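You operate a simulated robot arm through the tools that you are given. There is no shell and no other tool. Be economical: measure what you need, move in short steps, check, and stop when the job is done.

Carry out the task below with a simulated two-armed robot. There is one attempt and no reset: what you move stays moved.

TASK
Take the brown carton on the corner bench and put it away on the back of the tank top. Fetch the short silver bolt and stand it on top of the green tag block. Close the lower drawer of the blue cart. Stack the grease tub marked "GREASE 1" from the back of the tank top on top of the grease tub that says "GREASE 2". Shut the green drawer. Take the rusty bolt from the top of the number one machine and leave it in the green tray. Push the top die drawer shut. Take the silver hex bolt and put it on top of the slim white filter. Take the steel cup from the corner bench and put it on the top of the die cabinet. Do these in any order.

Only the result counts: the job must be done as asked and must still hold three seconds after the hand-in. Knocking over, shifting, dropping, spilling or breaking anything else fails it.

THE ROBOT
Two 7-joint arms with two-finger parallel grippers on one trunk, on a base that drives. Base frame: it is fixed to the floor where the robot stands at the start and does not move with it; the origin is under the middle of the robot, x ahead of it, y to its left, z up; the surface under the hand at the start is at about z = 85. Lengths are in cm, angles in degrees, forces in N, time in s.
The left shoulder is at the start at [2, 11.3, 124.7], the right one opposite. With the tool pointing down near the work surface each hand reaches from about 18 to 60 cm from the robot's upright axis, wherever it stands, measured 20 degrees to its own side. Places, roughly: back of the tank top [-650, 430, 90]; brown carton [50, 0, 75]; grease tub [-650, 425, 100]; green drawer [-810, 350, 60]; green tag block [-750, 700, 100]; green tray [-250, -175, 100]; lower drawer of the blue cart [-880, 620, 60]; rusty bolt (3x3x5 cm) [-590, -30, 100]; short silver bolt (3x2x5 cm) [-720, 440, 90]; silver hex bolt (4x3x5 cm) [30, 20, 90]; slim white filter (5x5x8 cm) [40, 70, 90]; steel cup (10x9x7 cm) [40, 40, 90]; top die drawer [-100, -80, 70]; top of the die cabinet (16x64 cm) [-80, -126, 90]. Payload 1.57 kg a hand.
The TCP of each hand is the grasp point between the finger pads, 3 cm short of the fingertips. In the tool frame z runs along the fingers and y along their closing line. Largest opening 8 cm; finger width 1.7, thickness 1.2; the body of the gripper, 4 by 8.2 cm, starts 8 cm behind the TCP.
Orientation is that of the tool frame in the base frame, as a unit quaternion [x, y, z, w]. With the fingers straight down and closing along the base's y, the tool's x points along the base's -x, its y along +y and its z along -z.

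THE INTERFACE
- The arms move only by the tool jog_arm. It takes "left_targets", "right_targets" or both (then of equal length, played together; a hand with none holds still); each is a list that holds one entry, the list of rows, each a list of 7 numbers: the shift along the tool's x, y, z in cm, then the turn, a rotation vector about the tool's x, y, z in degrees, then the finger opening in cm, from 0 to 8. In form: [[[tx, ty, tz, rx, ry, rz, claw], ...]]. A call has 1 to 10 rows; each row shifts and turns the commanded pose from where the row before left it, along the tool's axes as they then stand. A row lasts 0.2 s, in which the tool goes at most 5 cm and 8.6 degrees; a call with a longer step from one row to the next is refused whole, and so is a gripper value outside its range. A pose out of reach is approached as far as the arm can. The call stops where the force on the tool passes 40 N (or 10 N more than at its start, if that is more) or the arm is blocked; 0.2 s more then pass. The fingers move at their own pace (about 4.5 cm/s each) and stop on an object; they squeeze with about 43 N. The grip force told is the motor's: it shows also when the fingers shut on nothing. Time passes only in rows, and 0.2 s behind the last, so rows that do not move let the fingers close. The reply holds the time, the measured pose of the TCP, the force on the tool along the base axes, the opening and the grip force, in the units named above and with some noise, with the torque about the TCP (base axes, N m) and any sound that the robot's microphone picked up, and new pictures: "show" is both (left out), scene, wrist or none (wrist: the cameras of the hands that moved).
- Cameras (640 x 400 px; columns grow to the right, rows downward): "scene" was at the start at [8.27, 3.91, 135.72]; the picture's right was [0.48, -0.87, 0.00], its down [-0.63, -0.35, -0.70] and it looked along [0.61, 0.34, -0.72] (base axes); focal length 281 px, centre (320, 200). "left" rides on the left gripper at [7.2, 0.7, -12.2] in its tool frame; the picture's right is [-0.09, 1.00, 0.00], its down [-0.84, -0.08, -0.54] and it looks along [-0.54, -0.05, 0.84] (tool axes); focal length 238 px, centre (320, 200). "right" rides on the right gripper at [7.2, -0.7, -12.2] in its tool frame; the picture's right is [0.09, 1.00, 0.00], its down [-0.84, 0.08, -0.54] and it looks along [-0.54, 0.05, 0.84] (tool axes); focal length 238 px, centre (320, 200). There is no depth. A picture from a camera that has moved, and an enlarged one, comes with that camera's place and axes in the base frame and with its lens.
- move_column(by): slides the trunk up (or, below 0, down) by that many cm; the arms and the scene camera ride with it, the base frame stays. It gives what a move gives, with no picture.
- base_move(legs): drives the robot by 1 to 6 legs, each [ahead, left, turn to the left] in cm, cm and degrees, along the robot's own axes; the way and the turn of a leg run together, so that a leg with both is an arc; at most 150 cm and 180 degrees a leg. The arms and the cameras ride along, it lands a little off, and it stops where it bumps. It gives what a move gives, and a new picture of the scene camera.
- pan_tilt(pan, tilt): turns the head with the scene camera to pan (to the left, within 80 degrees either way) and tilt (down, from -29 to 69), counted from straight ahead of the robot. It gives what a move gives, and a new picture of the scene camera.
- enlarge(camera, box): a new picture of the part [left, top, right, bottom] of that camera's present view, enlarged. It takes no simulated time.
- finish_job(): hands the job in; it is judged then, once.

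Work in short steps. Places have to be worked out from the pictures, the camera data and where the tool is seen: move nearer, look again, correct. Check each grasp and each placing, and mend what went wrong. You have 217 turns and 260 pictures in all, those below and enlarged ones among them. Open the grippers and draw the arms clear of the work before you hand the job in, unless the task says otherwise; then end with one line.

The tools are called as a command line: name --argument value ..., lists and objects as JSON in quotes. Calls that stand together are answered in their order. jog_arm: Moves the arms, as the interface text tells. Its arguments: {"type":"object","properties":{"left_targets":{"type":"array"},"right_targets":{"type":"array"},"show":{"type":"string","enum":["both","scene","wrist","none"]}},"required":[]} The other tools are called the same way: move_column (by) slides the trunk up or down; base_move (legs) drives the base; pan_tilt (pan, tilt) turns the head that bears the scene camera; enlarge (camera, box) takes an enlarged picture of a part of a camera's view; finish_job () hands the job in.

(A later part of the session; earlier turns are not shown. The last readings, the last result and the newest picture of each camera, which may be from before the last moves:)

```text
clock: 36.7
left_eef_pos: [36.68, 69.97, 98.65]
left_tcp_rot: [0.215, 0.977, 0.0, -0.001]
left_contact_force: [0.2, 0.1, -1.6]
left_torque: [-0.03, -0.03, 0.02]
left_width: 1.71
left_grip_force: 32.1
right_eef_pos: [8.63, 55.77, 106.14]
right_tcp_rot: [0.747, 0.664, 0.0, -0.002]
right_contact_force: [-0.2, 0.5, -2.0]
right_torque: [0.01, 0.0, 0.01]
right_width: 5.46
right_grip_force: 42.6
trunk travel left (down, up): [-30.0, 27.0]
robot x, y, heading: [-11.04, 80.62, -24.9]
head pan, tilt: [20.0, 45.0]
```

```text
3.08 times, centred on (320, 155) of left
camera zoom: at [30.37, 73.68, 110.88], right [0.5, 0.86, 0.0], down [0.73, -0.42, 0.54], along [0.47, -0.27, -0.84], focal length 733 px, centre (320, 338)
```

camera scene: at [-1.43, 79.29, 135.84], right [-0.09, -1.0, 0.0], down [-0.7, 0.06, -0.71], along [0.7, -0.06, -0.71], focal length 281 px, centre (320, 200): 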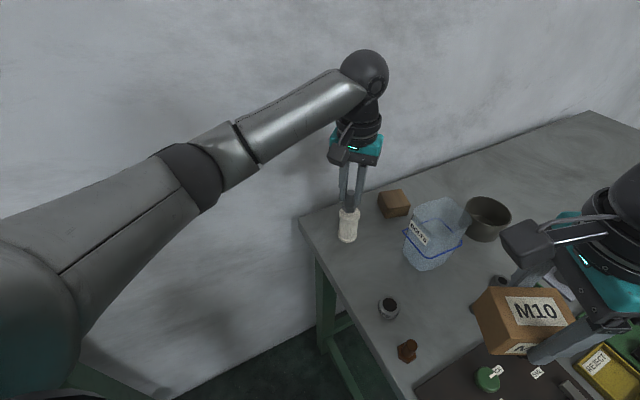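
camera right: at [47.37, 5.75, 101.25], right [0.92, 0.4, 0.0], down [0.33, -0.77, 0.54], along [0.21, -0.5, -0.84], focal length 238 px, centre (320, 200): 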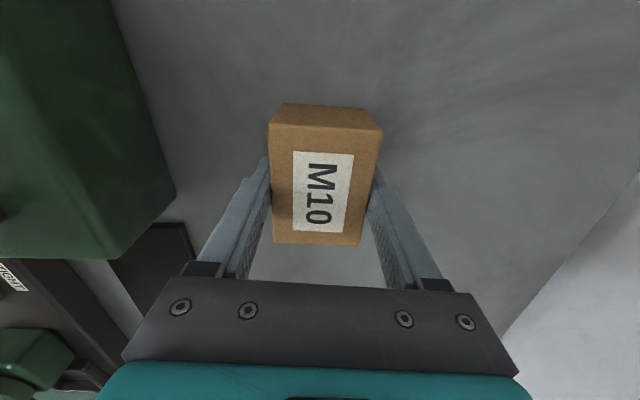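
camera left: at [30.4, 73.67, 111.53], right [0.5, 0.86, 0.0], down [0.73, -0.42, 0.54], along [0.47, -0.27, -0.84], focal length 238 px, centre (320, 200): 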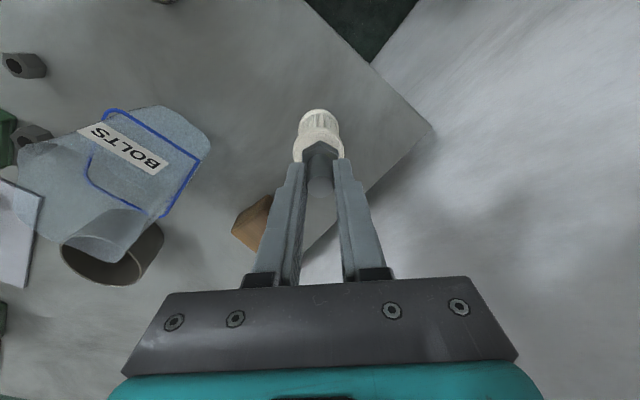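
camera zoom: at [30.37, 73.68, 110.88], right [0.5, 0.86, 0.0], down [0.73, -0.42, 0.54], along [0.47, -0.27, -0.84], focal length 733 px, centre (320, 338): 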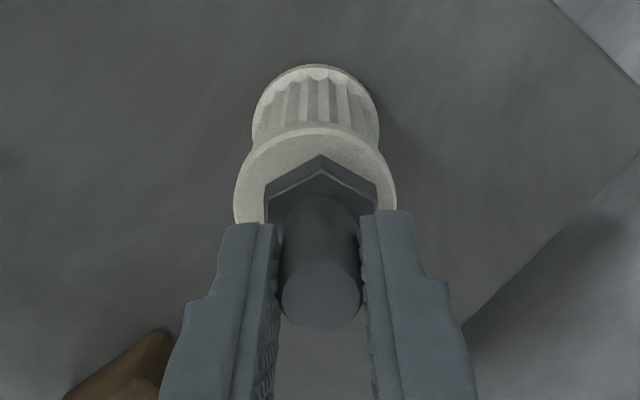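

The head is well centred over the filter disc. I continue down in small steps.

jog_arm --left_targets '[[[0.15, -0.1, 0.2, 0, 0, 0, 0], [0, 0, 0.2, 0, 0, 0, 0], [0, 0, 0, 0, 0, 0, 0]]]' --show "none"

enlarge --camera "scene" --box '[300, 160, 400, 255]'

```text
clock: 37.5
left_eef_pos: [36.48, 69.98, 98.22]
left_tcp_rot: [0.216, 0.976, 0.001, -0.001]
left_contact_force: [-0.7, 0.7, -1.5]
left_torque: [0.02, 0.0, 0.03]
left_width: 1.72
left_grip_force: 31.8
right_eef_pos: [8.69, 55.81, 106.13]
right_tcp_rot: [0.747, 0.665, 0.0, -0.002]
right_contact_force: [-0.1, -0.5, -1.8]
right_torque: [-0.03, 0.02, -0.01]
right_width: 5.47
right_grip_force: 43.5
trunk travel left (down, up): [-30.0, 27.0]
robot x, y, heading: [-10.68, 80.64, -25.4]
head pan, tilt: [20.0, 45.0]
```

```text
4.21 times, centred on (350, 208) of scene
camera zoom: at [-1.44, 79.29, 135.83], right [-0.09, -1.0, 0.0], down [-0.7, 0.06, -0.71], along [0.7, -0.06, -0.71], focal length 1183 px, centre (194, 168)
```

zoom: 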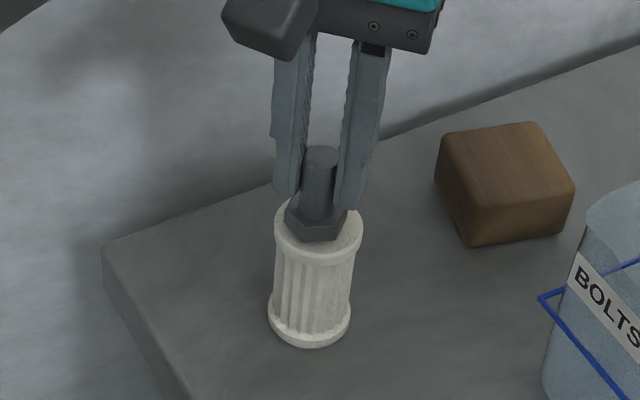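

Still no contact; I lower two more 0.15 cm steps.

jog_arm --left_targets '[[[0, 0, 0.15, 0, 0, 0, 0], [0, 0, 0.1, 0, 0, 0, 0], [0, 0, 0, 0, 0, 0, 0]]]' --show "none"

jog_arm --left_targets '[[[0, 0, 0.1, 0, 0, 0, 0], [0, 0, 0, 0, 0, 0, 0]]]' --show "none"

enlarge --camera "scene" --box '[300, 160, 400, 255]'

```text
clock: 38.3
left_eef_pos: [36.37, 70.08, 98.04]
left_tcp_rot: [0.215, 0.977, 0.0, 0.0]
left_contact_force: [-0.2, -0.3, -0.8]
left_torque: [-0.01, -0.04, -0.01]
left_width: 1.71
left_grip_force: 32.4
right_eef_pos: [8.59, 55.83, 106.15]
right_tcp_rot: [0.747, 0.665, 0.0, 0.0]
right_contact_force: [-0.7, 0.9, -1.4]
right_torque: [-0.01, -0.05, -0.01]
right_width: 5.47
right_grip_force: 43.2
trunk travel left (down, up): [-30.0, 27.0]
robot x, y, heading: [-10.69, 80.24, -25.2]
head pan, tilt: [20.0, 45.0]
```

```text
clock: 38.9
left_eef_pos: [36.32, 69.92, 97.81]
left_tcp_rot: [0.216, 0.977, 0.001, 0.0]
left_contact_force: [-0.2, 0.0, -0.7]
left_torque: [-0.01, 0.02, -0.01]
left_width: 1.7
left_grip_force: 32.4
right_eef_pos: [8.59, 55.84, 106.19]
right_tcp_rot: [0.747, 0.665, 0.0, -0.001]
right_contact_force: [0.1, 0.1, -2.0]
right_torque: [-0.02, -0.01, 0.03]
right_width: 5.48
right_grip_force: 42.8
trunk travel left (down, up): [-30.0, 27.0]
robot x, y, heading: [-10.68, 80.56, -25.3]
head pan, tilt: [20.0, 45.0]
```

```text
4.21 times, centred on (350, 208) of scene
camera zoom: at [-1.43, 79.29, 135.83], right [-0.09, -1.0, 0.0], down [-0.7, 0.06, -0.71], along [0.7, -0.06, -0.71], focal length 1183 px, centre (194, 168)
```

zoom: 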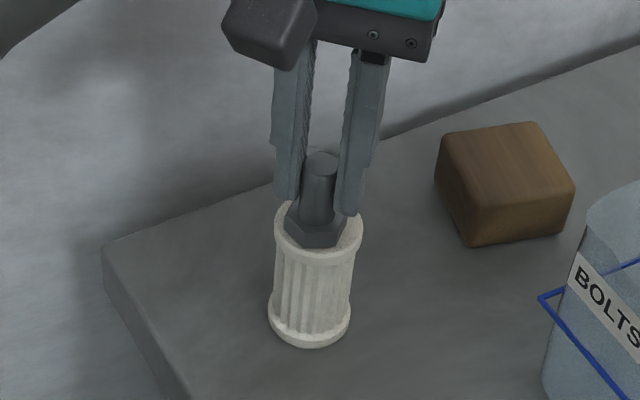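

Load is off the hand (contact) and the head looks centred. I open the fingers and rise.

jog_arm --left_targets '[[[0, 0, 0, 0, 0, 0, 2.4], [0, 0, 0, 0, 0, 0, 4], [0, 0, 0, 0, 0, 0, 4], [0, 0, -3, 0, 0, 0, 4], [0, 0, -4.5, 0, 0, 0, 4], [0, 0, -4.5, 0, 0, 0, 4]]]' --show "both"

enlarge --camera "scene" --box '[300, 160, 400, 255]'

```text
clock: 40.3
left_eef_pos: [36.3, 69.82, 109.77]
left_tcp_rot: [0.216, 0.976, 0.002, -0.001]
left_contact_force: [-0.2, 0.2, 0.2]
left_torque: [0.02, -0.02, 0.01]
left_width: 4.0
left_grip_force: 0.1
right_eef_pos: [8.48, 55.71, 106.19]
right_tcp_rot: [0.747, 0.665, 0.0, -0.001]
right_contact_force: [-0.7, 0.1, -2.2]
right_torque: [0.0, -0.02, -0.01]
right_width: 5.44
right_grip_force: 43.0
trunk travel left (down, up): [-30.0, 27.0]
robot x, y, heading: [-10.69, 80.31, -25.1]
head pan, tilt: [20.0, 45.0]
camera scene: at [-1.48, 79.28, 135.84], right [-0.09, -1.0, 0.0], down [-0.7, 0.06, -0.71], along [0.7, -0.06, -0.71], focal length 281 px, centre (320, 200)
camera left: at [30.02, 73.51, 122.09], right [0.5, 0.86, 0.0], down [0.73, -0.42, 0.54], along [0.47, -0.27, -0.84], focal length 238 px, centre (320, 200)
```

scene: 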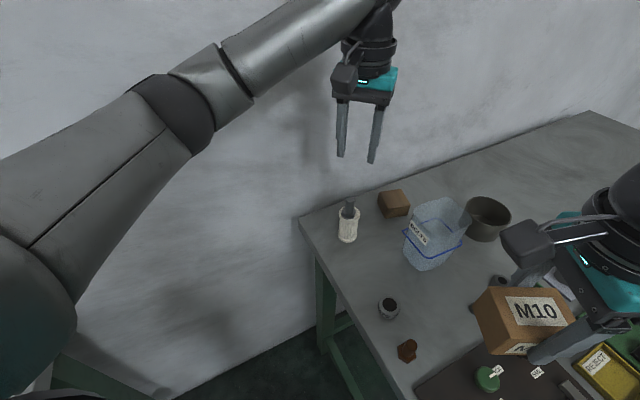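
left: 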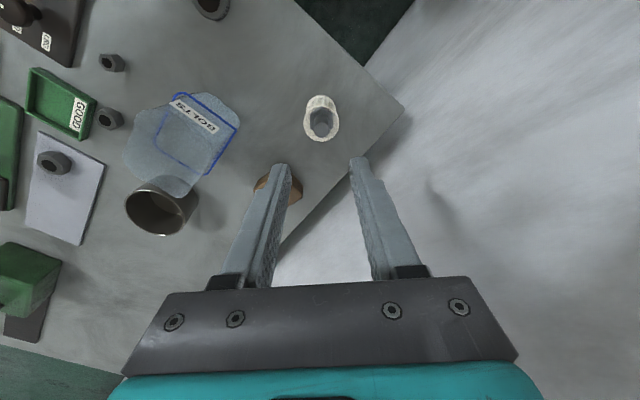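

```text
4.21 times, centred on (350, 208) of scene
camera zoom: at [-1.48, 79.28, 135.84], right [-0.09, -1.0, 0.0], down [-0.7, 0.06, -0.71], along [0.7, -0.06, -0.71], focal length 1183 px, centre (194, 168)
```

zoom: 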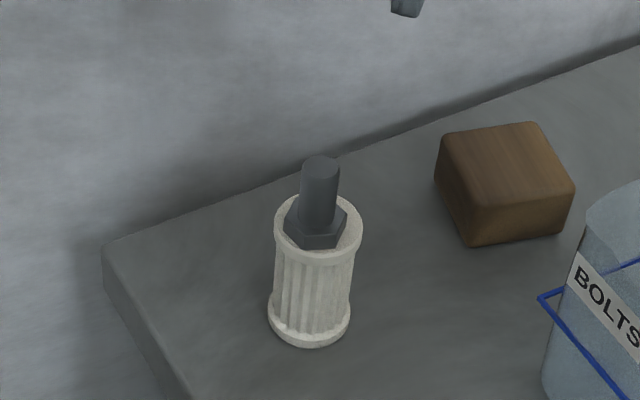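

The bolt stands on the filter. I retract the left hand and drive out and round to the front of the bench for the cup.

jog_arm --left_targets '[[[0, 0, -3, 0, 0, 0, 4], [3.98, 2.39, 0, 0, 0, 0, 8], [3.98, 2.39, 0, 0, 0, 0, 8], [3.98, 2.39, 0, 0, 0, 0, 8], [3.98, 2.39, 0, 0, 0, 0, 8], [3.98, 2.39, 0, 0, 0, 0, 8]]]' --show "none"

base_move --legs '[[-11, 0, 0], [0, -61, 0], [0, 0, 25], [32, -4, 0]]'

```text
clock: 41.7
left_eef_pos: [23.13, 89.4, 112.77]
left_tcp_rot: [0.215, 0.977, 0.0, -0.001]
left_contact_force: [0.0, 0.8, 0.4]
left_torque: [0.01, 0.02, 0.02]
left_width: 7.98
left_grip_force: 0.0
right_eef_pos: [8.57, 55.98, 106.15]
right_tcp_rot: [0.747, 0.665, -0.001, -0.001]
right_contact_force: [0.2, -0.1, -1.4]
right_torque: [-0.06, -0.02, 0.01]
right_width: 5.48
right_grip_force: 42.6
trunk travel left (down, up): [-30.0, 27.0]
robot x, y, heading: [-10.53, 80.56, -25.0]
head pan, tilt: [20.0, 45.0]
```

```text
clock: 48.9
left_eef_pos: [12.49, 48.71, 112.84]
left_tcp_rot: [-0.005, 1.0, 0.001, -0.001]
left_contact_force: [0.0, 0.5, 0.4]
left_torque: [0.02, 0.04, 0.01]
left_width: 8.01
left_grip_force: 0.2
right_eef_pos: [13.79, 12.23, 106.17]
right_tcp_rot: [0.583, 0.813, 0.001, -0.001]
right_contact_force: [0.4, 0.3, -1.3]
right_torque: [0.02, -0.01, -0.01]
right_width: 5.48
right_grip_force: 42.4
trunk travel left (down, up): [-30.0, 27.0]
robot x, y, heading: [-14.5, 26.12, 0.5]
head pan, tilt: [20.0, 45.0]
camera scene: at [-5.46, 28.9, 135.83], right [0.35, -0.94, 0.0], down [-0.66, -0.25, -0.71], along [0.66, 0.25, -0.71], focal length 281 px, centre (320, 200)
```

scene: 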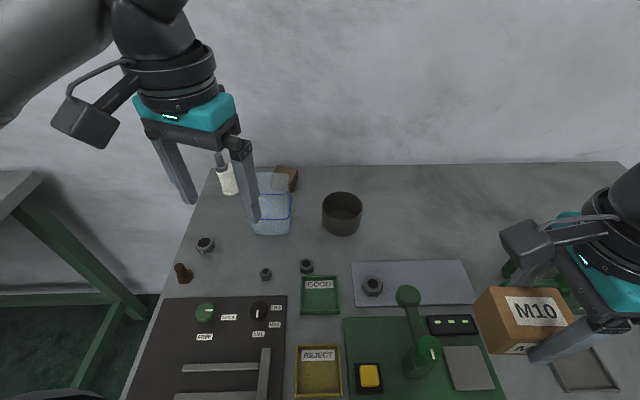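

I zoom on the cup to measure its rim.

enlarge --camera "scene" --box '[280, 170, 400, 250]'

```text
5.00 times, centred on (340, 210) of scene
camera zoom: at [-5.46, 28.9, 135.83], right [0.35, -0.94, 0.0], down [-0.66, -0.25, -0.71], along [0.66, 0.25, -0.71], focal length 1404 px, centre (220, 150)
```

zoom: 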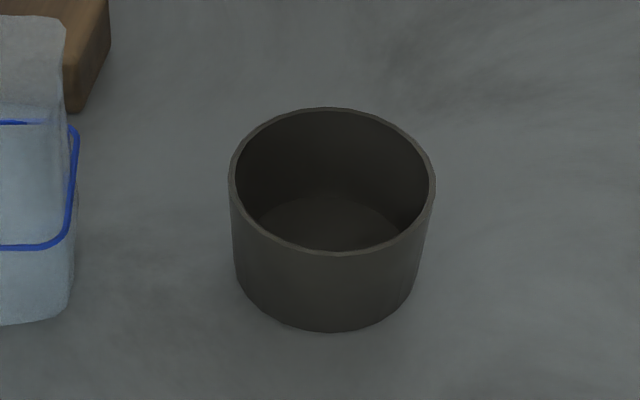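

Cup centre ≈ [36, 39.3], diameter 9. I bring the left hand over its right rim (y ≈ 34.95) with 5 cm opening.

jog_arm --left_targets '[[[-3.92, -2.3, 0, 0, 0, 0, 5], [-3.92, -2.3, 0, 0, 0, 0, 5], [-3.92, -2.3, 0, 0, 0, 0, 5], [-3.92, -2.3, 0, 0, 0, 0, 5], [-3.92, -2.3, 0, 0, 0, 0, 5], [-3.92, -2.3, 0, 0, 0, 0, 5], [0, 0, 4.5, 0, 0, 0, 5], [0, 0, 4.5, 0, 0, 0, 5], [0, 0, 0, 0, 0, 0, 5]]]' --show "both"

```text
clock: 50.9
left_eef_pos: [36.18, 34.79, 103.41]
left_tcp_rot: [-0.004, 1.0, 0.001, 0.0]
left_contact_force: [-0.1, 0.3, -0.1]
left_torque: [0.01, -0.02, -0.02]
left_width: 5.01
left_grip_force: 0.0
right_eef_pos: [13.62, 12.06, 106.05]
right_tcp_rot: [0.583, 0.813, 0.0, -0.001]
right_contact_force: [0.6, 0.2, -0.7]
right_torque: [-0.03, 0.02, -0.02]
right_width: 5.48
right_grip_force: 42.7
trunk travel left (down, up): [-30.0, 27.0]
robot x, y, heading: [-14.7, 26.14, 0.3]
head pan, tilt: [20.0, 45.0]
camera scene: at [-5.53, 28.91, 135.84], right [0.35, -0.94, 0.0], down [-0.66, -0.25, -0.71], along [0.66, 0.25, -0.71], focal length 281 px, centre (320, 200)
camera left: at [28.93, 35.57, 115.71], right [0.08, 1.0, 0.0], down [0.84, -0.07, 0.54], along [0.54, -0.04, -0.84], focal length 238 px, centre (320, 200)
```

scene: 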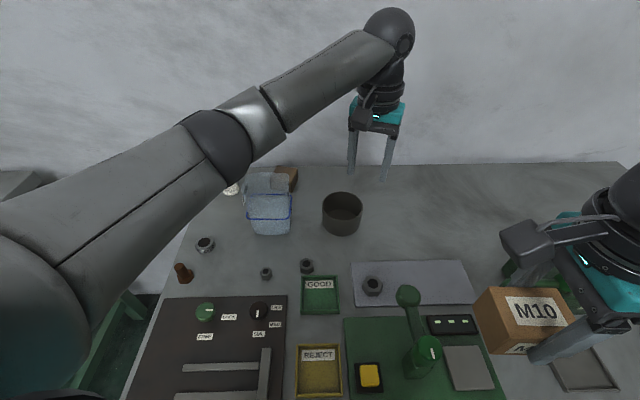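
left: 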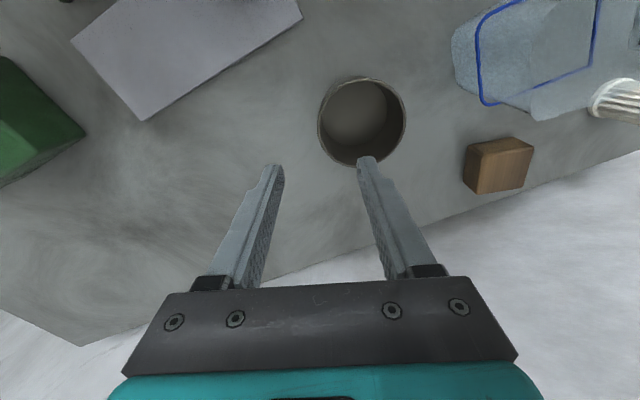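

Wrist view gives cup centre [35.5, 39.35]; I correct by (-0.5, +0.25) and descend over the rim to z ≈ 90.6.

jog_arm --left_targets '[[[0.55, 0.25, 4, 0, 0, 0, 5], [0, 0, 4, 0, 0, 0, 5], [0, 0, 3, 0, 0, 0, 5], [0, 0, 1.7, 0, 0, 0, 5], [0, 0, 0, 0, 0, 0, 5]]]' --show "both"

```text
clock: 52.1
left_eef_pos: [35.62, 35.4, 90.94]
left_tcp_rot: [-0.004, 1.0, 0.0, -0.001]
left_contact_force: [-0.7, 0.3, 0.2]
left_torque: [-0.02, 0.0, 0.03]
left_width: 5.01
left_grip_force: 0.0
right_eef_pos: [13.66, 12.01, 106.15]
right_tcp_rot: [0.583, 0.812, 0.0, -0.001]
right_contact_force: [0.2, -0.7, -1.9]
right_torque: [0.01, -0.03, 0.02]
right_width: 5.46
right_grip_force: 42.2
trunk travel left (down, up): [-30.0, 27.0]
robot x, y, heading: [-14.14, 26.02, 0.4]
head pan, tilt: [20.0, 45.0]
camera scene: at [-5.53, 28.9, 135.84], right [0.35, -0.94, 0.0], down [-0.66, -0.25, -0.71], along [0.66, 0.25, -0.71], focal length 281 px, centre (320, 200)
camera left: at [28.44, 36.08, 103.18], right [0.08, 1.0, 0.0], down [0.84, -0.07, 0.54], along [0.54, -0.04, -0.84], focal length 238 px, centre (320, 200)
```

scene: 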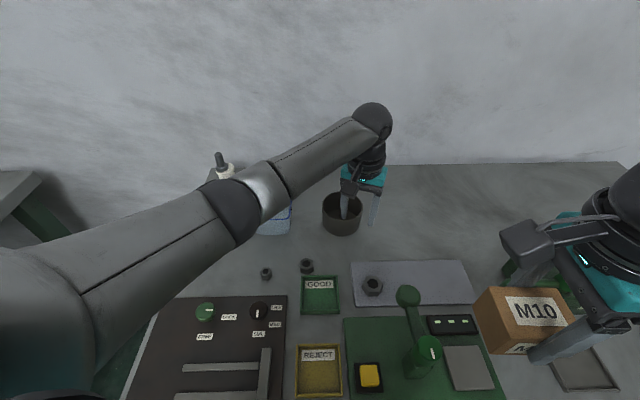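
left: 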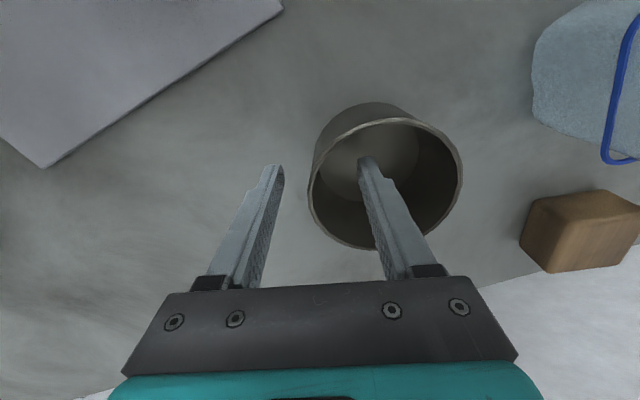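

One finger is inside, one outside. I close on the rim.

jog_arm --left_targets '[[[0, 0, 0, 0, 0, 0, 0], [0, 0, 0, 0, 0, 0, 0], [0, 0, 0, 0, 0, 0, 0], [0, 0, 0, 0, 0, 0, 0]]]' --show "none"

jog_arm --left_targets '[[[0, 0, -2, 0, 0, 0, 0], [0, 0, -4, 0, 0, 0, 0], [0, 0, -4.5, 0, 0, 0, 0], [0, 0, -4.5, 0, 0, 0, 0], [0, 0, 0, 0, 0, 0, 0]]]' --show "both"

```text
clock: 53.1
left_eef_pos: [35.6, 35.37, 91.06]
left_tcp_rot: [-0.004, 1.0, 0.001, 0.001]
left_contact_force: [-0.3, 0.5, 7.0]
left_torque: [0.68, 0.04, 0.03]
left_width: 0.42
left_grip_force: 24.9
right_eef_pos: [13.45, 12.17, 106.02]
right_tcp_rot: [0.583, 0.812, -0.001, -0.002]
right_contact_force: [-0.3, 0.7, -1.7]
right_torque: [-0.02, 0.04, 0.0]
right_width: 5.44
right_grip_force: 42.6
trunk travel left (down, up): [-30.0, 27.0]
robot x, y, heading: [-14.34, 26.21, 0.3]
head pan, tilt: [20.0, 45.0]
```

```text
clock: 54.3
left_eef_pos: [35.44, 35.39, 105.9]
left_tcp_rot: [-0.004, 1.0, 0.002, -0.001]
left_contact_force: [-0.2, -0.6, -2.4]
left_torque: [-0.08, 0.03, -0.01]
left_width: 0.28
left_grip_force: 24.5
right_eef_pos: [13.7, 12.04, 106.22]
right_tcp_rot: [0.583, 0.812, 0.0, -0.002]
right_contact_force: [0.6, 0.2, -1.0]
right_torque: [0.01, 0.0, -0.01]
right_width: 5.44
right_grip_force: 42.9
trunk travel left (down, up): [-30.0, 27.0]
robot x, y, heading: [-14.06, 26.31, 0.4]
head pan, tilt: [20.0, 45.0]
camera scene: at [-5.5, 28.91, 135.83], right [0.35, -0.94, 0.0], down [-0.66, -0.25, -0.71], along [0.66, 0.25, -0.71], focal length 281 px, centre (320, 200)
camera left: at [28.27, 36.1, 118.11], right [0.08, 1.0, 0.0], down [0.84, -0.07, 0.54], along [0.54, -0.04, -0.84], focal length 238 px, centre (320, 200)
```

scene: 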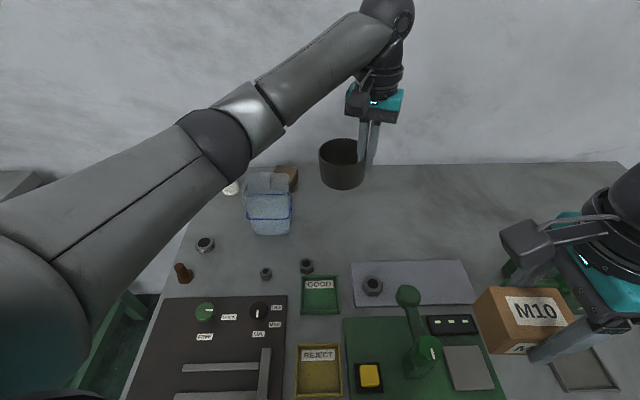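
left: 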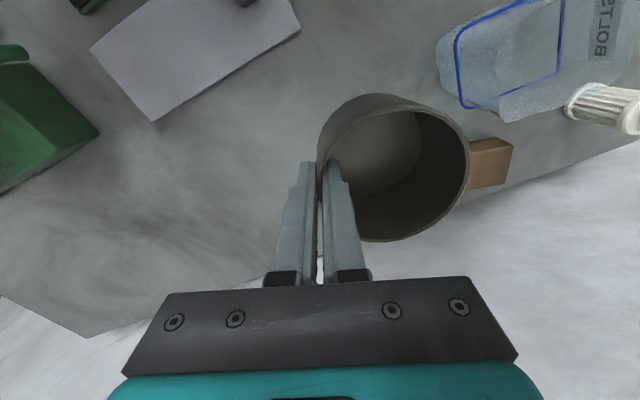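

The cup is held upright. I retract it, back away from the bench and turn to face the die cabinet.

jog_arm --left_targets '[[[5, 0, 0, 0, 0, 0, 0], [5, 0, 0, 0, 0, 0, 0], [5, 0, 0, 0, 0, 0, 0], [5, 0, 0, 0, 0, 0, 0], [0, 2, -1, 0, 0, 0, 0]]]' --show "none"

base_move --legs '[[-38, 0, 0], [0, 0, -100]]'

pan_tilt --pan 0 --tilt 25

```text
clock: 55.5
left_eef_pos: [15.54, 37.04, 106.93]
left_tcp_rot: [-0.006, 1.0, 0.0, -0.002]
left_contact_force: [0.1, 0.1, -2.7]
left_torque: [-0.08, 0.01, -0.01]
left_width: 0.34
left_grip_force: 24.6
right_eef_pos: [13.63, 12.07, 106.07]
right_tcp_rot: [0.583, 0.813, 0.0, -0.001]
right_contact_force: [0.3, -0.5, -1.6]
right_torque: [-0.01, -0.03, 0.0]
right_width: 5.44
right_grip_force: 42.7
trunk travel left (down, up): [-30.0, 27.0]
robot x, y, heading: [-15.09, 25.85, 0.3]
head pan, tilt: [20.0, 45.0]
```

```text
clock: 62.1
left_eef_pos: [-45.29, -5.53, 107.09]
left_tcp_rot: [0.755, 0.656, 0.001, 0.001]
left_contact_force: [-0.5, -0.1, -1.6]
left_torque: [0.01, 0.06, 0.01]
left_width: 0.35
left_grip_force: 23.9
right_eef_pos: [-69.63, 0.08, 106.2]
right_tcp_rot: [0.996, 0.091, 0.0, -0.001]
right_contact_force: [-0.2, 0.8, -1.6]
right_torque: [-0.02, 0.01, -0.02]
right_width: 5.47
right_grip_force: 42.9
trunk travel left (down, up): [-30.0, 27.0]
robot x, y, heading: [-51.72, 25.72, -98.0]
head pan, tilt: [20.0, 45.0]
camera scene: at [-50.03, 16.77, 135.83], right [-0.98, -0.21, 0.0], down [-0.15, 0.69, -0.71], along [0.15, -0.69, -0.71], focal length 281 px, centre (320, 200)
```

scene: 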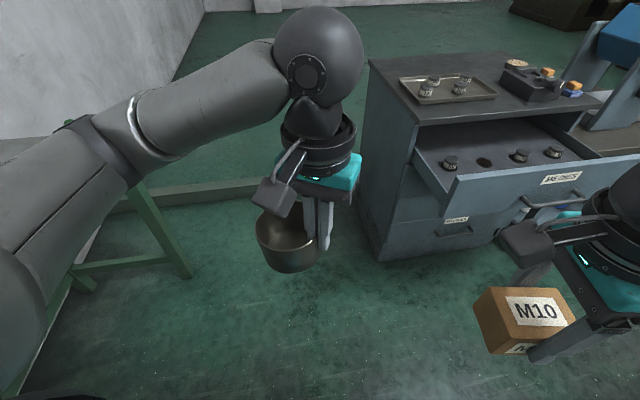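

```text
clock: 62.9
left_eef_pos: [-45.36, -5.55, 107.02]
left_tcp_rot: [0.754, 0.656, 0.002, 0.0]
left_contact_force: [0.4, -0.4, -1.5]
left_torque: [0.01, 0.09, -0.01]
left_width: 0.33
left_grip_force: 24.3
right_eef_pos: [-69.82, 0.1, 106.21]
right_tcp_rot: [0.996, 0.09, 0.001, 0.0]
right_contact_force: [0.1, 0.1, -2.0]
right_torque: [-0.01, 0.01, 0.0]
right_width: 5.45
right_grip_force: 42.8
trunk travel left (down, up): [-30.0, 27.0]
robot x, y, heading: [-51.91, 25.83, -97.9]
head pan, tilt: [0.0, 25.0]
camera scene: at [-52.99, 15.6, 138.89], right [-0.99, 0.14, 0.0], down [0.06, 0.42, -0.91], along [-0.13, -0.9, -0.42], focal length 281 px, centre (320, 200)
```

scene: 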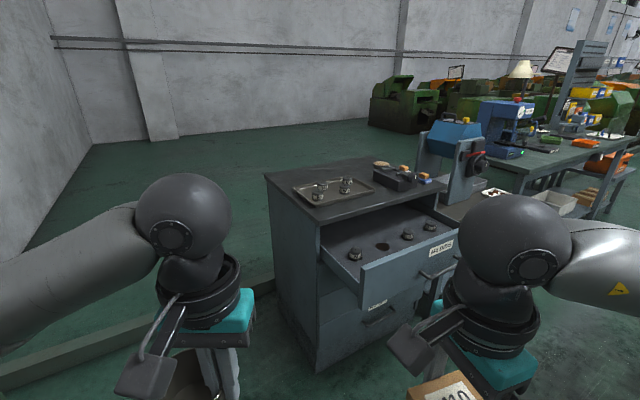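

The top die drawer is open with dies in it; the cabinet top has a tray and a grinder. I zoom to see the free area.

enlarge --camera "scene" --box '[250, 130, 490, 280]'

```text
2.67 times, centred on (370, 205) of scene
camera zoom: at [-52.99, 15.6, 138.89], right [-0.99, 0.14, 0.0], down [0.06, 0.42, -0.91], along [-0.13, -0.9, -0.42], focal length 749 px, centre (187, 187)
```

zoom: 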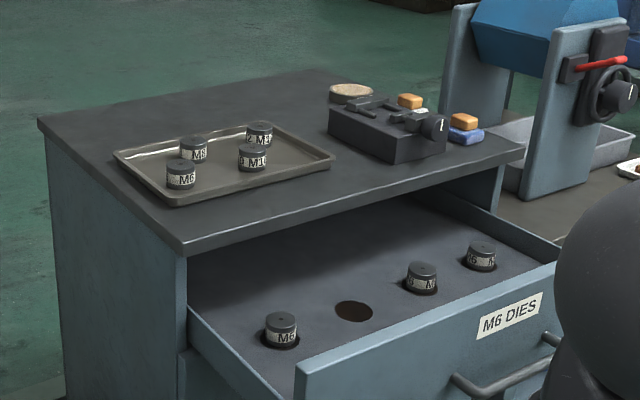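

The cabinet top is ~70×58 cm; the free strip runs along its back. I'll approach from its left side, driving to about [-20, -100], first most of the way.

base_move --legs '[[80, 36, 0]]'

```text
clock: 67.5
left_eef_pos: [-20.97, -88.76, 107.12]
left_tcp_rot: [0.753, 0.658, 0.001, 0.0]
left_contact_force: [1.3, 0.8, -1.5]
left_torque: [0.0, 0.09, 0.02]
left_width: 0.31
left_grip_force: 24.2
right_eef_pos: [-45.42, -83.38, 106.1]
right_tcp_rot: [0.996, 0.091, 0.001, 0.0]
right_contact_force: [-0.5, -0.1, -2.1]
right_torque: [0.01, 0.03, 0.02]
right_width: 5.47
right_grip_force: 42.9
trunk travel left (down, up): [-30.0, 27.0]
robot x, y, heading: [-27.26, -57.41, -97.8]
head pan, tilt: [0.0, 25.0]
camera scene: at [-28.7, -67.75, 138.89], right [-0.99, 0.14, 0.0], down [0.06, 0.42, -0.91], along [-0.13, -0.9, -0.42], focal length 281 px, centre (320, 200)
```

scene: 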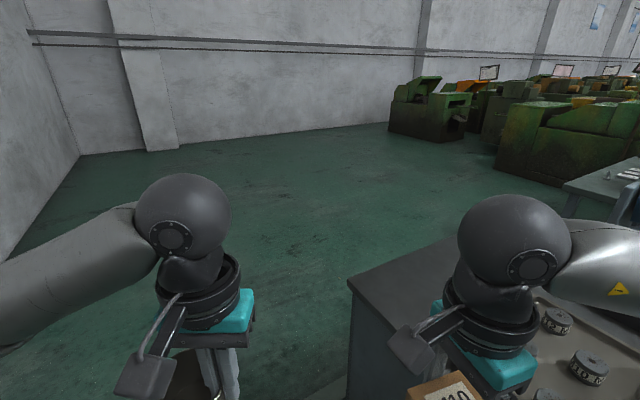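

The floor is free beside the cabinet. I continue to its left side and turn right to face it.

base_move --legs '[[42, 13, 0], [0, 0, -79]]'

pan_tilt --pan 10 --tilt 50

```text
clock: 73.5
left_eef_pos: [-49.8, -112.88, 107.01]
left_tcp_rot: [1.0, 0.028, 0.001, 0.001]
left_contact_force: [-0.3, 0.8, -1.3]
left_torque: [0.07, -0.01, -0.01]
left_width: 0.33
left_grip_force: 24.1
right_eef_pos: [-49.22, -87.76, 106.08]
right_tcp_rot: [0.827, -0.562, 0.002, 0.0]
right_contact_force: [0.7, 0.4, -2.8]
right_torque: [0.02, 0.01, -0.03]
right_width: 5.46
right_grip_force: 43.4
trunk travel left (down, up): [-30.0, 27.0]
robot x, y, heading: [-21.03, -100.41, -176.8]
head pan, tilt: [0.0, 25.0]
camera scene: at [-30.44, -100.96, 138.89], right [-0.06, 1.0, 0.0], down [0.42, 0.02, -0.91], along [-0.9, -0.05, -0.42], focal length 281 px, centre (320, 200)
```

scene: 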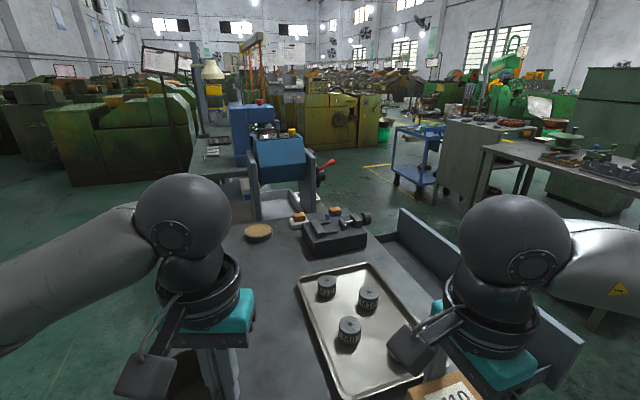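

```text
clock: 74.4
left_eef_pos: [-49.84, -112.85, 106.92]
left_tcp_rot: [1.0, 0.029, 0.0, 0.0]
left_contact_force: [-0.7, -0.4, -1.7]
left_torque: [0.05, 0.03, 0.0]
left_width: 0.32
left_grip_force: 24.3
right_eef_pos: [-49.1, -87.8, 106.14]
right_tcp_rot: [0.827, -0.562, 0.001, -0.001]
right_contact_force: [0.7, 0.9, -2.1]
right_torque: [0.01, 0.01, -0.01]
right_width: 5.44
right_grip_force: 43.3
trunk travel left (down, up): [-30.0, 27.0]
robot x, y, heading: [-20.51, -100.35, -176.7]
head pan, tilt: [10.0, 50.0]
camera scene: at [-28.75, -102.21, 135.15], right [-0.23, 0.97, 0.0], down [0.75, 0.17, -0.64], along [-0.63, -0.15, -0.77], focal length 281 px, centre (320, 200)
```

scene: 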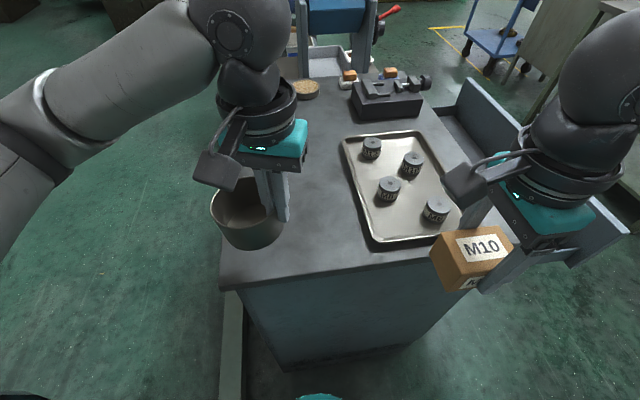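

The cup is above the cabinet's left end, the strip behind the tray is free. I move the cup to about [-61, -115] and lower partially.

jog_arm --left_targets '[[[-3.85, -0.8, 0, 0, 0, 0, 0], [-3.85, -0.8, 0, 0, 0, 0, 0], [-3.85, -0.8, 0, 0, 0, 0, 0], [0, 0, 4, 0, 0, 0, 0], [0, 0, 4, 0, 0, 0, 0], [0, 0, 0, 0, 0, 0, 0]]]' --show "both"

```text
clock: 75.8
left_eef_pos: [-61.51, -111.19, 98.78]
left_tcp_rot: [1.0, 0.029, 0.001, 0.001]
left_contact_force: [-0.1, 0.2, -1.3]
left_torque: [0.04, 0.0, -0.01]
left_width: 0.33
left_grip_force: 24.5
right_eef_pos: [-49.07, -87.87, 106.17]
right_tcp_rot: [0.827, -0.562, 0.001, 0.0]
right_contact_force: [-0.9, -0.1, -1.1]
right_torque: [0.03, -0.02, -0.01]
right_width: 5.45
right_grip_force: 43.4
trunk travel left (down, up): [-30.0, 27.0]
robot x, y, heading: [-20.46, -99.81, -176.8]
head pan, tilt: [10.0, 50.0]
camera scene: at [-28.74, -102.21, 135.15], right [-0.23, 0.97, 0.0], down [0.75, 0.17, -0.64], along [-0.63, -0.15, -0.77], focal length 281 px, centre (320, 200)
camera left: at [-54.37, -111.28, 111.08], right [-0.03, -1.0, 0.0], down [-0.84, 0.03, 0.54], along [-0.54, 0.02, -0.84], focal length 238 px, centre (320, 200)
```

scene: 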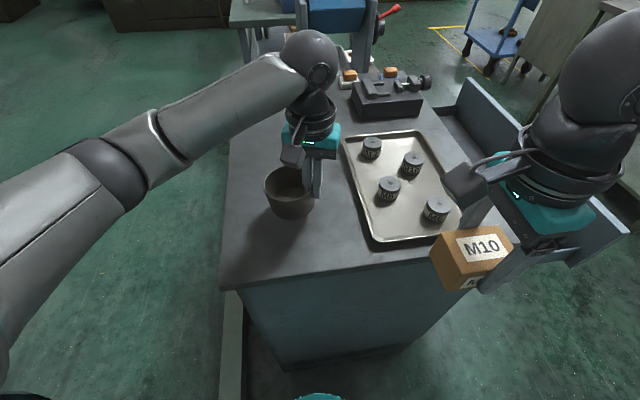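
left: 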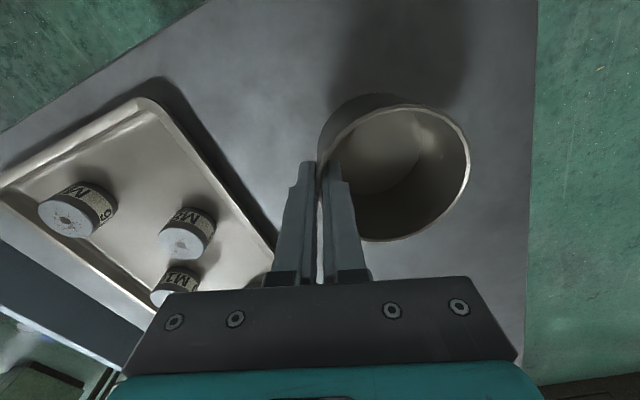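

Position is good. I lower in small steps until contact.

jog_arm --left_targets '[[[0, 0, 1.2, 0, 0, 0, 0], [0, 0, 0.6, 0, 0, 0, 0], [0, 0, 0, 0, 0, 0, 0]]]' --show "none"

jog_arm --left_targets '[[[0, 0, 0.4, 0, 0, 0, 0], [0, 0, 0.3, 0, 0, 0, 0], [0, 0, 0, 0, 0, 0, 0]]]' --show "scene"

```text
clock: 76.6
left_eef_pos: [-61.39, -111.0, 97.26]
left_tcp_rot: [1.0, 0.028, 0.001, 0.001]
left_contact_force: [0.5, 0.7, -1.6]
left_torque: [0.07, 0.0, -0.02]
left_width: 0.3
left_grip_force: 24.3
right_eef_pos: [-49.11, -87.78, 106.16]
right_tcp_rot: [0.827, -0.562, 0.001, 0.0]
right_contact_force: [0.4, -0.7, -1.8]
right_torque: [-0.03, -0.01, -0.03]
right_width: 5.46
right_grip_force: 42.9
trunk travel left (down, up): [-30.0, 27.0]
robot x, y, heading: [-20.35, -100.21, -176.7]
head pan, tilt: [10.0, 50.0]
```

```text
clock: 77.4
left_eef_pos: [-61.54, -111.07, 96.44]
left_tcp_rot: [1.0, 0.028, 0.001, 0.001]
left_contact_force: [-0.3, -0.1, -2.1]
left_torque: [0.07, -0.05, -0.01]
left_width: 0.31
left_grip_force: 24.6
right_eef_pos: [-49.07, -87.92, 106.04]
right_tcp_rot: [0.827, -0.562, 0.002, 0.0]
right_contact_force: [-0.4, 0.5, -1.6]
right_torque: [0.0, 0.03, -0.02]
right_width: 5.47
right_grip_force: 43.3
trunk travel left (down, up): [-30.0, 27.0]
robot x, y, heading: [-20.4, -100.89, -176.9]
head pan, tilt: [10.0, 50.0]
camera scene: at [-28.74, -102.21, 135.14], right [-0.23, 0.97, 0.0], down [0.75, 0.17, -0.64], along [-0.63, -0.15, -0.77], focal length 281 px, centre (320, 200)
```

scene: 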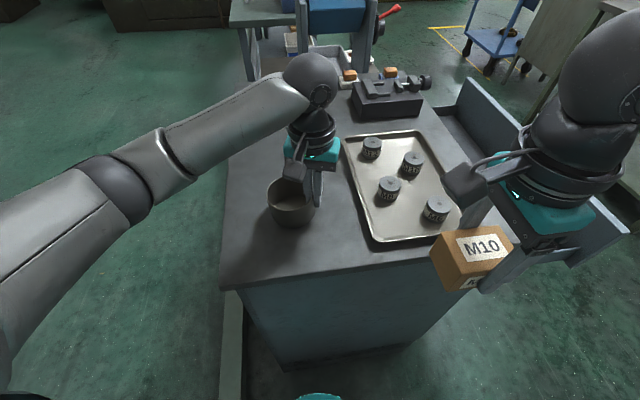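

No contact yet; I keep lowering.

jog_arm --left_targets '[[[0, 0, 0.3, 0, 0, 0, 0], [0, 0, 0.2, 0, 0, 0, 0], [0, 0, 0, 0, 0, 0, 0]]]' --show "none"

enlarge --camera "scene" --box '[240, 150, 360, 240]'

```text
clock: 78.2
left_eef_pos: [-61.34, -110.91, 96.06]
left_tcp_rot: [1.0, 0.029, 0.0, 0.002]
left_contact_force: [0.8, 3.2, 12.2]
left_torque: [-0.82, -0.06, 0.06]
left_width: 0.38
left_grip_force: 24.3
right_eef_pos: [-48.94, -87.57, 106.11]
right_tcp_rot: [0.827, -0.562, 0.001, 0.0]
right_contact_force: [0.0, -0.2, -1.5]
right_torque: [0.0, 0.01, -0.02]
right_width: 5.46
right_grip_force: 43.1
trunk travel left (down, up): [-30.0, 27.0]
robot x, y, heading: [-20.76, -100.46, -176.9]
head pan, tilt: [10.0, 50.0]
```

```text
4.44 times, centred on (300, 195) of scene
camera zoom: at [-28.66, -102.12, 135.16], right [-0.23, 0.97, 0.0], down [0.75, 0.17, -0.64], along [-0.63, -0.15, -0.77], focal length 1248 px, centre (409, 222)
```

zoom: 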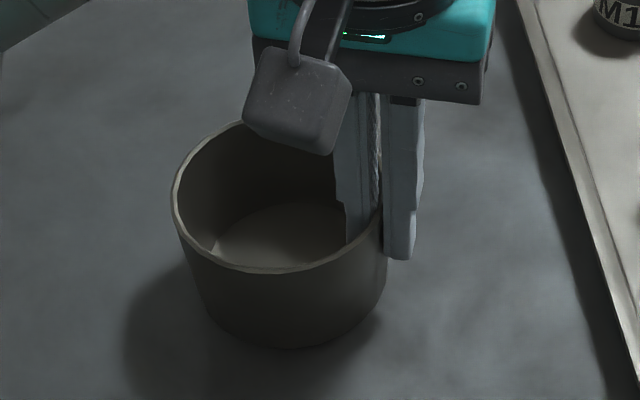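

Contact felt (12 N). I open the fingers and rise.

jog_arm --left_targets '[[[0, 0, -0.15, 0, 0, 0, 0], [0, 0, 0, 0, 0, 0, 1.2], [0, 0, 0, 0, 0, 0, 3], [0, 0, 0, 0, 0, 0, 4], [0, 0, -3, 0, 0, 0, 4], [0, 0, -4.5, 0, 0, 0, 4], [0, 0, -4.5, 0, 0, 0, 4]]]' --show "both"

```text
clock: 79.8
left_eef_pos: [-61.27, -111.03, 108.28]
left_tcp_rot: [1.0, 0.029, 0.002, 0.003]
left_contact_force: [1.0, 0.3, 1.0]
left_torque: [0.0, -0.01, 0.0]
left_width: 3.99
left_grip_force: 0.2
right_eef_pos: [-49.1, -87.84, 106.17]
right_tcp_rot: [0.827, -0.562, 0.001, 0.0]
right_contact_force: [-0.2, -0.3, -2.2]
right_torque: [0.01, 0.0, -0.01]
right_width: 5.47
right_grip_force: 43.0
trunk travel left (down, up): [-30.0, 27.0]
robot x, y, heading: [-20.48, -100.15, -176.9]
head pan, tilt: [10.0, 50.0]
camera scene: at [-28.71, -102.19, 135.15], right [-0.23, 0.97, 0.0], down [0.75, 0.17, -0.64], along [-0.63, -0.15, -0.77], focal length 281 px, centre (320, 200)
camera left: at [-54.16, -111.17, 120.41], right [-0.03, -1.0, 0.0], down [-0.84, 0.03, 0.54], along [-0.54, 0.02, -0.84], focal length 238 px, centre (320, 200)
```

scene: 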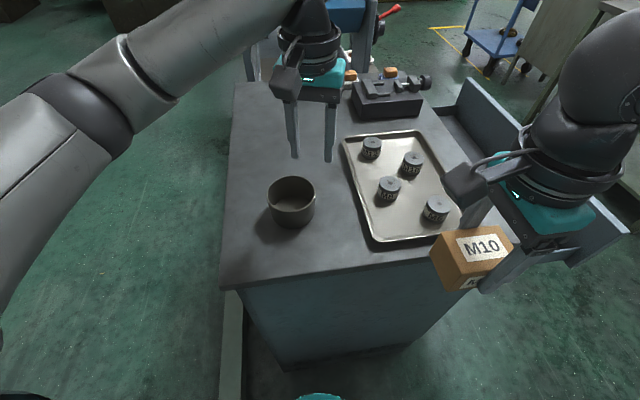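
left: 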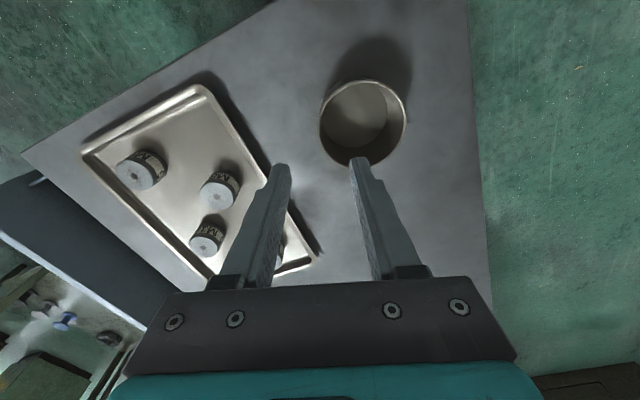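

The cup stands on the cabinet's back strip. Next, the die drawer: I retract the left hand and drive round to the front of the cabinet.

jog_arm --left_targets '[[[4, 0, 0, 0, 0, 0, 4], [4, 0, 0, 0, 0, 0, 2], [4, 0, 0, 0, 0, 0, 0], [0, 0, 0, 0, 0, 0, 0]]]' --show "none"

base_move --legs '[[0, -119, 0], [0, 0, 108]]'

```text
clock: 80.8
left_eef_pos: [-49.36, -110.31, 108.15]
left_tcp_rot: [1.0, 0.029, 0.001, 0.001]
left_contact_force: [0.4, 0.5, -0.1]
left_torque: [-0.01, -0.04, 0.03]
left_width: 0.0
left_grip_force: 16.3
right_eef_pos: [-49.05, -87.96, 106.14]
right_tcp_rot: [0.827, -0.562, 0.001, -0.001]
right_contact_force: [-0.3, 0.3, -1.9]
right_torque: [-0.03, -0.01, 0.0]
right_width: 5.44
right_grip_force: 42.8
trunk travel left (down, up): [-30.0, 27.0]
robot x, y, heading: [-20.36, -100.25, -176.9]
head pan, tilt: [10.0, 50.0]
```

```text
clock: 91.5
left_eef_pos: [-7.51, -5.32, 108.13]
left_tcp_rot: [0.553, 0.833, 0.001, 0.0]
left_contact_force: [-1.0, 0.5, 0.0]
left_torque: [0.03, 0.02, -0.01]
left_width: 0.0
left_grip_force: 21.1
right_eef_pos: [-28.79, -12.58, 106.16]
right_tcp_rot: [0.937, 0.351, 0.0, -0.001]
right_contact_force: [0.5, -0.3, -1.5]
right_torque: [-0.02, -0.01, 0.03]
right_width: 5.49
right_grip_force: 43.2
trunk travel left (down, up): [-30.0, 27.0]
robot x, y, heading: [-26.69, 18.88, -67.6]
head pan, tilt: [10.0, 50.0]
camera scene: at [-21.68, 11.29, 135.14], right [-0.84, -0.54, 0.0], down [-0.41, 0.65, -0.64], along [0.35, -0.54, -0.77], focal length 281 px, centre (320, 200)
```

scene: 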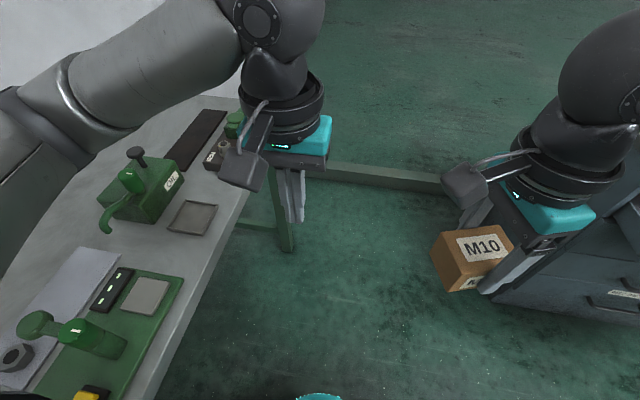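

Clear. I strafe right along the cabinet front and look down at the drawer.

base_move --legs '[[0, -98, -2]]'

pan_tilt --pan 10 --tilt 45

```text
clock: 96.6
left_eef_pos: [-99.87, -42.27, 108.13]
left_tcp_rot: [0.568, 0.823, 0.001, 0.0]
left_contact_force: [0.9, 0.4, 0.4]
left_torque: [0.02, -0.05, 0.04]
left_width: 0.02
left_grip_force: 21.0
right_eef_pos: [-121.29, -48.79, 106.06]
right_tcp_rot: [0.943, 0.334, 0.0, -0.001]
right_contact_force: [0.3, 0.0, -1.2]
right_torque: [-0.02, -0.04, -0.03]
right_width: 5.49
right_grip_force: 42.8
trunk travel left (down, up): [-30.0, 27.0]
robot x, y, heading: [-117.57, -17.73, -69.5]
head pan, tilt: [10.0, 50.0]
camera scene: at [-113.48, -25.2, 135.14], right [-0.86, -0.51, 0.0], down [-0.39, 0.66, -0.64], along [0.33, -0.55, -0.77], focal length 281 px, centre (320, 200)
```

scene: 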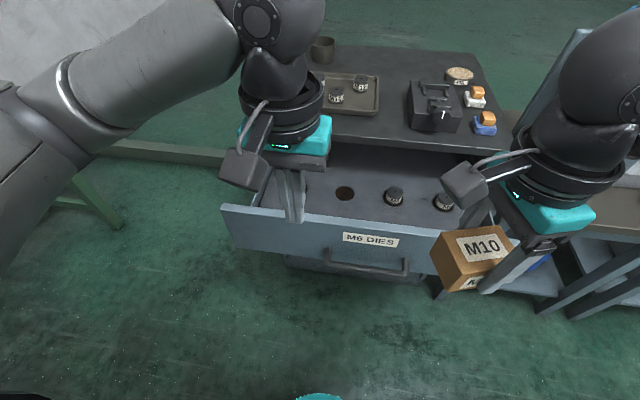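

```text
clock: 97.3
left_eef_pos: [-99.81, -42.29, 108.16]
left_tcp_rot: [0.567, 0.823, 0.001, 0.001]
left_contact_force: [0.2, 0.3, -0.4]
left_torque: [-0.03, 0.01, -0.02]
left_width: 0.01
left_grip_force: 21.5
right_eef_pos: [-121.4, -48.66, 106.04]
right_tcp_rot: [0.943, 0.334, 0.001, -0.001]
right_contact_force: [-0.3, -0.5, -1.4]
right_torque: [-0.01, 0.0, 0.02]
right_width: 5.46
right_grip_force: 43.4
trunk travel left (down, up): [-30.0, 27.0]
robot x, y, heading: [-117.79, -17.28, -69.4]
head pan, tilt: [10.0, 45.0]
camera scene: at [-113.23, -25.56, 135.83], right [-0.86, -0.51, 0.0], down [-0.36, 0.61, -0.71], along [0.36, -0.61, -0.71], focal length 281 px, centre (320, 200)
```

scene: 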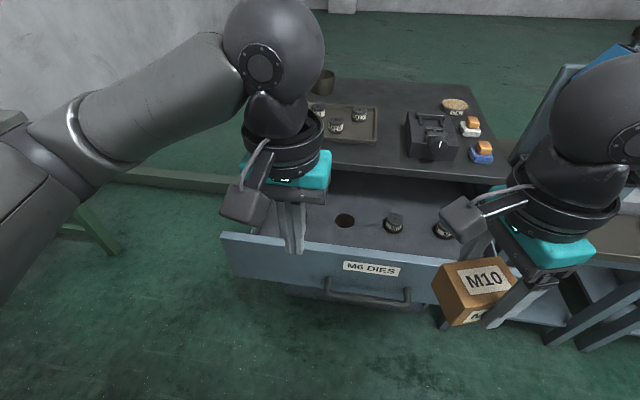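

The panel is ~16 cm ahead of the left hand, spanning z ≈ 68–84; the hand is left of the handle. I lower the hand and tilt it forward.

jog_arm --left_targets '[[[0, 0, 4.7, 0, 0, 0, 0], [0, 0, 4.7, 0, 0, 0, 0], [0, 0, 4.7, 0, 0, 0, 0], [0, 0, 4.7, 0, 0, 0, 0], [0, 0, 4.7, 0, 0, 0, 0], [0, 0, 4.7, 0, 0, 0, 0], [0, 0, 0, 0, -8, 0, 0], [0, 0, 0, 0, -8, 0, 0], [0, 0, 0, 0, -8, 0, 0], [0, 0, 0, 0, -8, 0, 0]]]' --show "both"

```text
clock: 99.5
left_eef_pos: [-99.74, -42.01, 79.77]
left_tcp_rot: [0.546, 0.791, -0.156, 0.227]
left_contact_force: [0.1, -0.2, 0.4]
left_torque: [0.02, -0.01, 0.01]
left_width: 0.0
left_grip_force: 21.1
right_eef_pos: [-121.26, -48.64, 106.07]
right_tcp_rot: [0.942, 0.335, 0.0, -0.001]
right_contact_force: [1.3, -0.1, -2.3]
right_torque: [-0.01, 0.03, 0.0]
right_width: 5.46
right_grip_force: 42.9
trunk travel left (down, up): [-30.0, 27.0]
robot x, y, heading: [-117.78, -17.21, -69.2]
head pan, tilt: [10.0, 45.0]
camera scene: at [-113.24, -25.53, 135.84], right [-0.86, -0.51, 0.0], down [-0.36, 0.61, -0.71], along [0.36, -0.61, -0.71], focal length 281 px, centre (320, 200)
camera left: at [-103.66, -30.04, 86.48], right [0.96, 0.28, 0.05], down [0.08, -0.42, 0.9], along [0.28, -0.86, -0.43], focal length 238 px, centre (320, 200)
```

scene: 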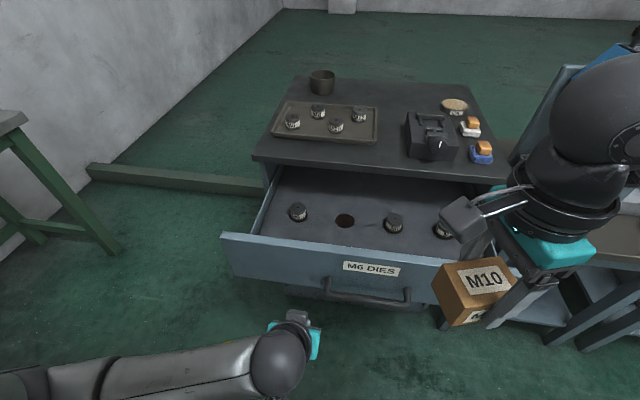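
left: 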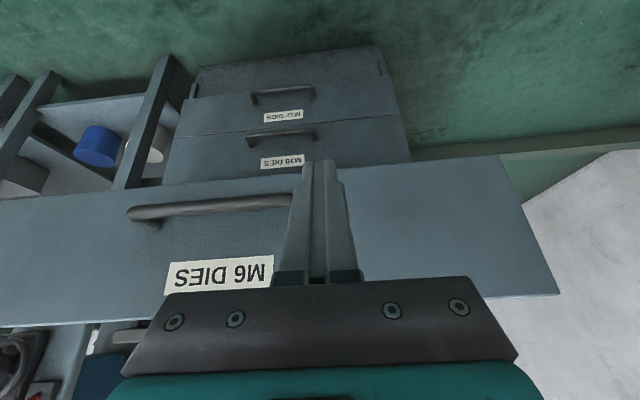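

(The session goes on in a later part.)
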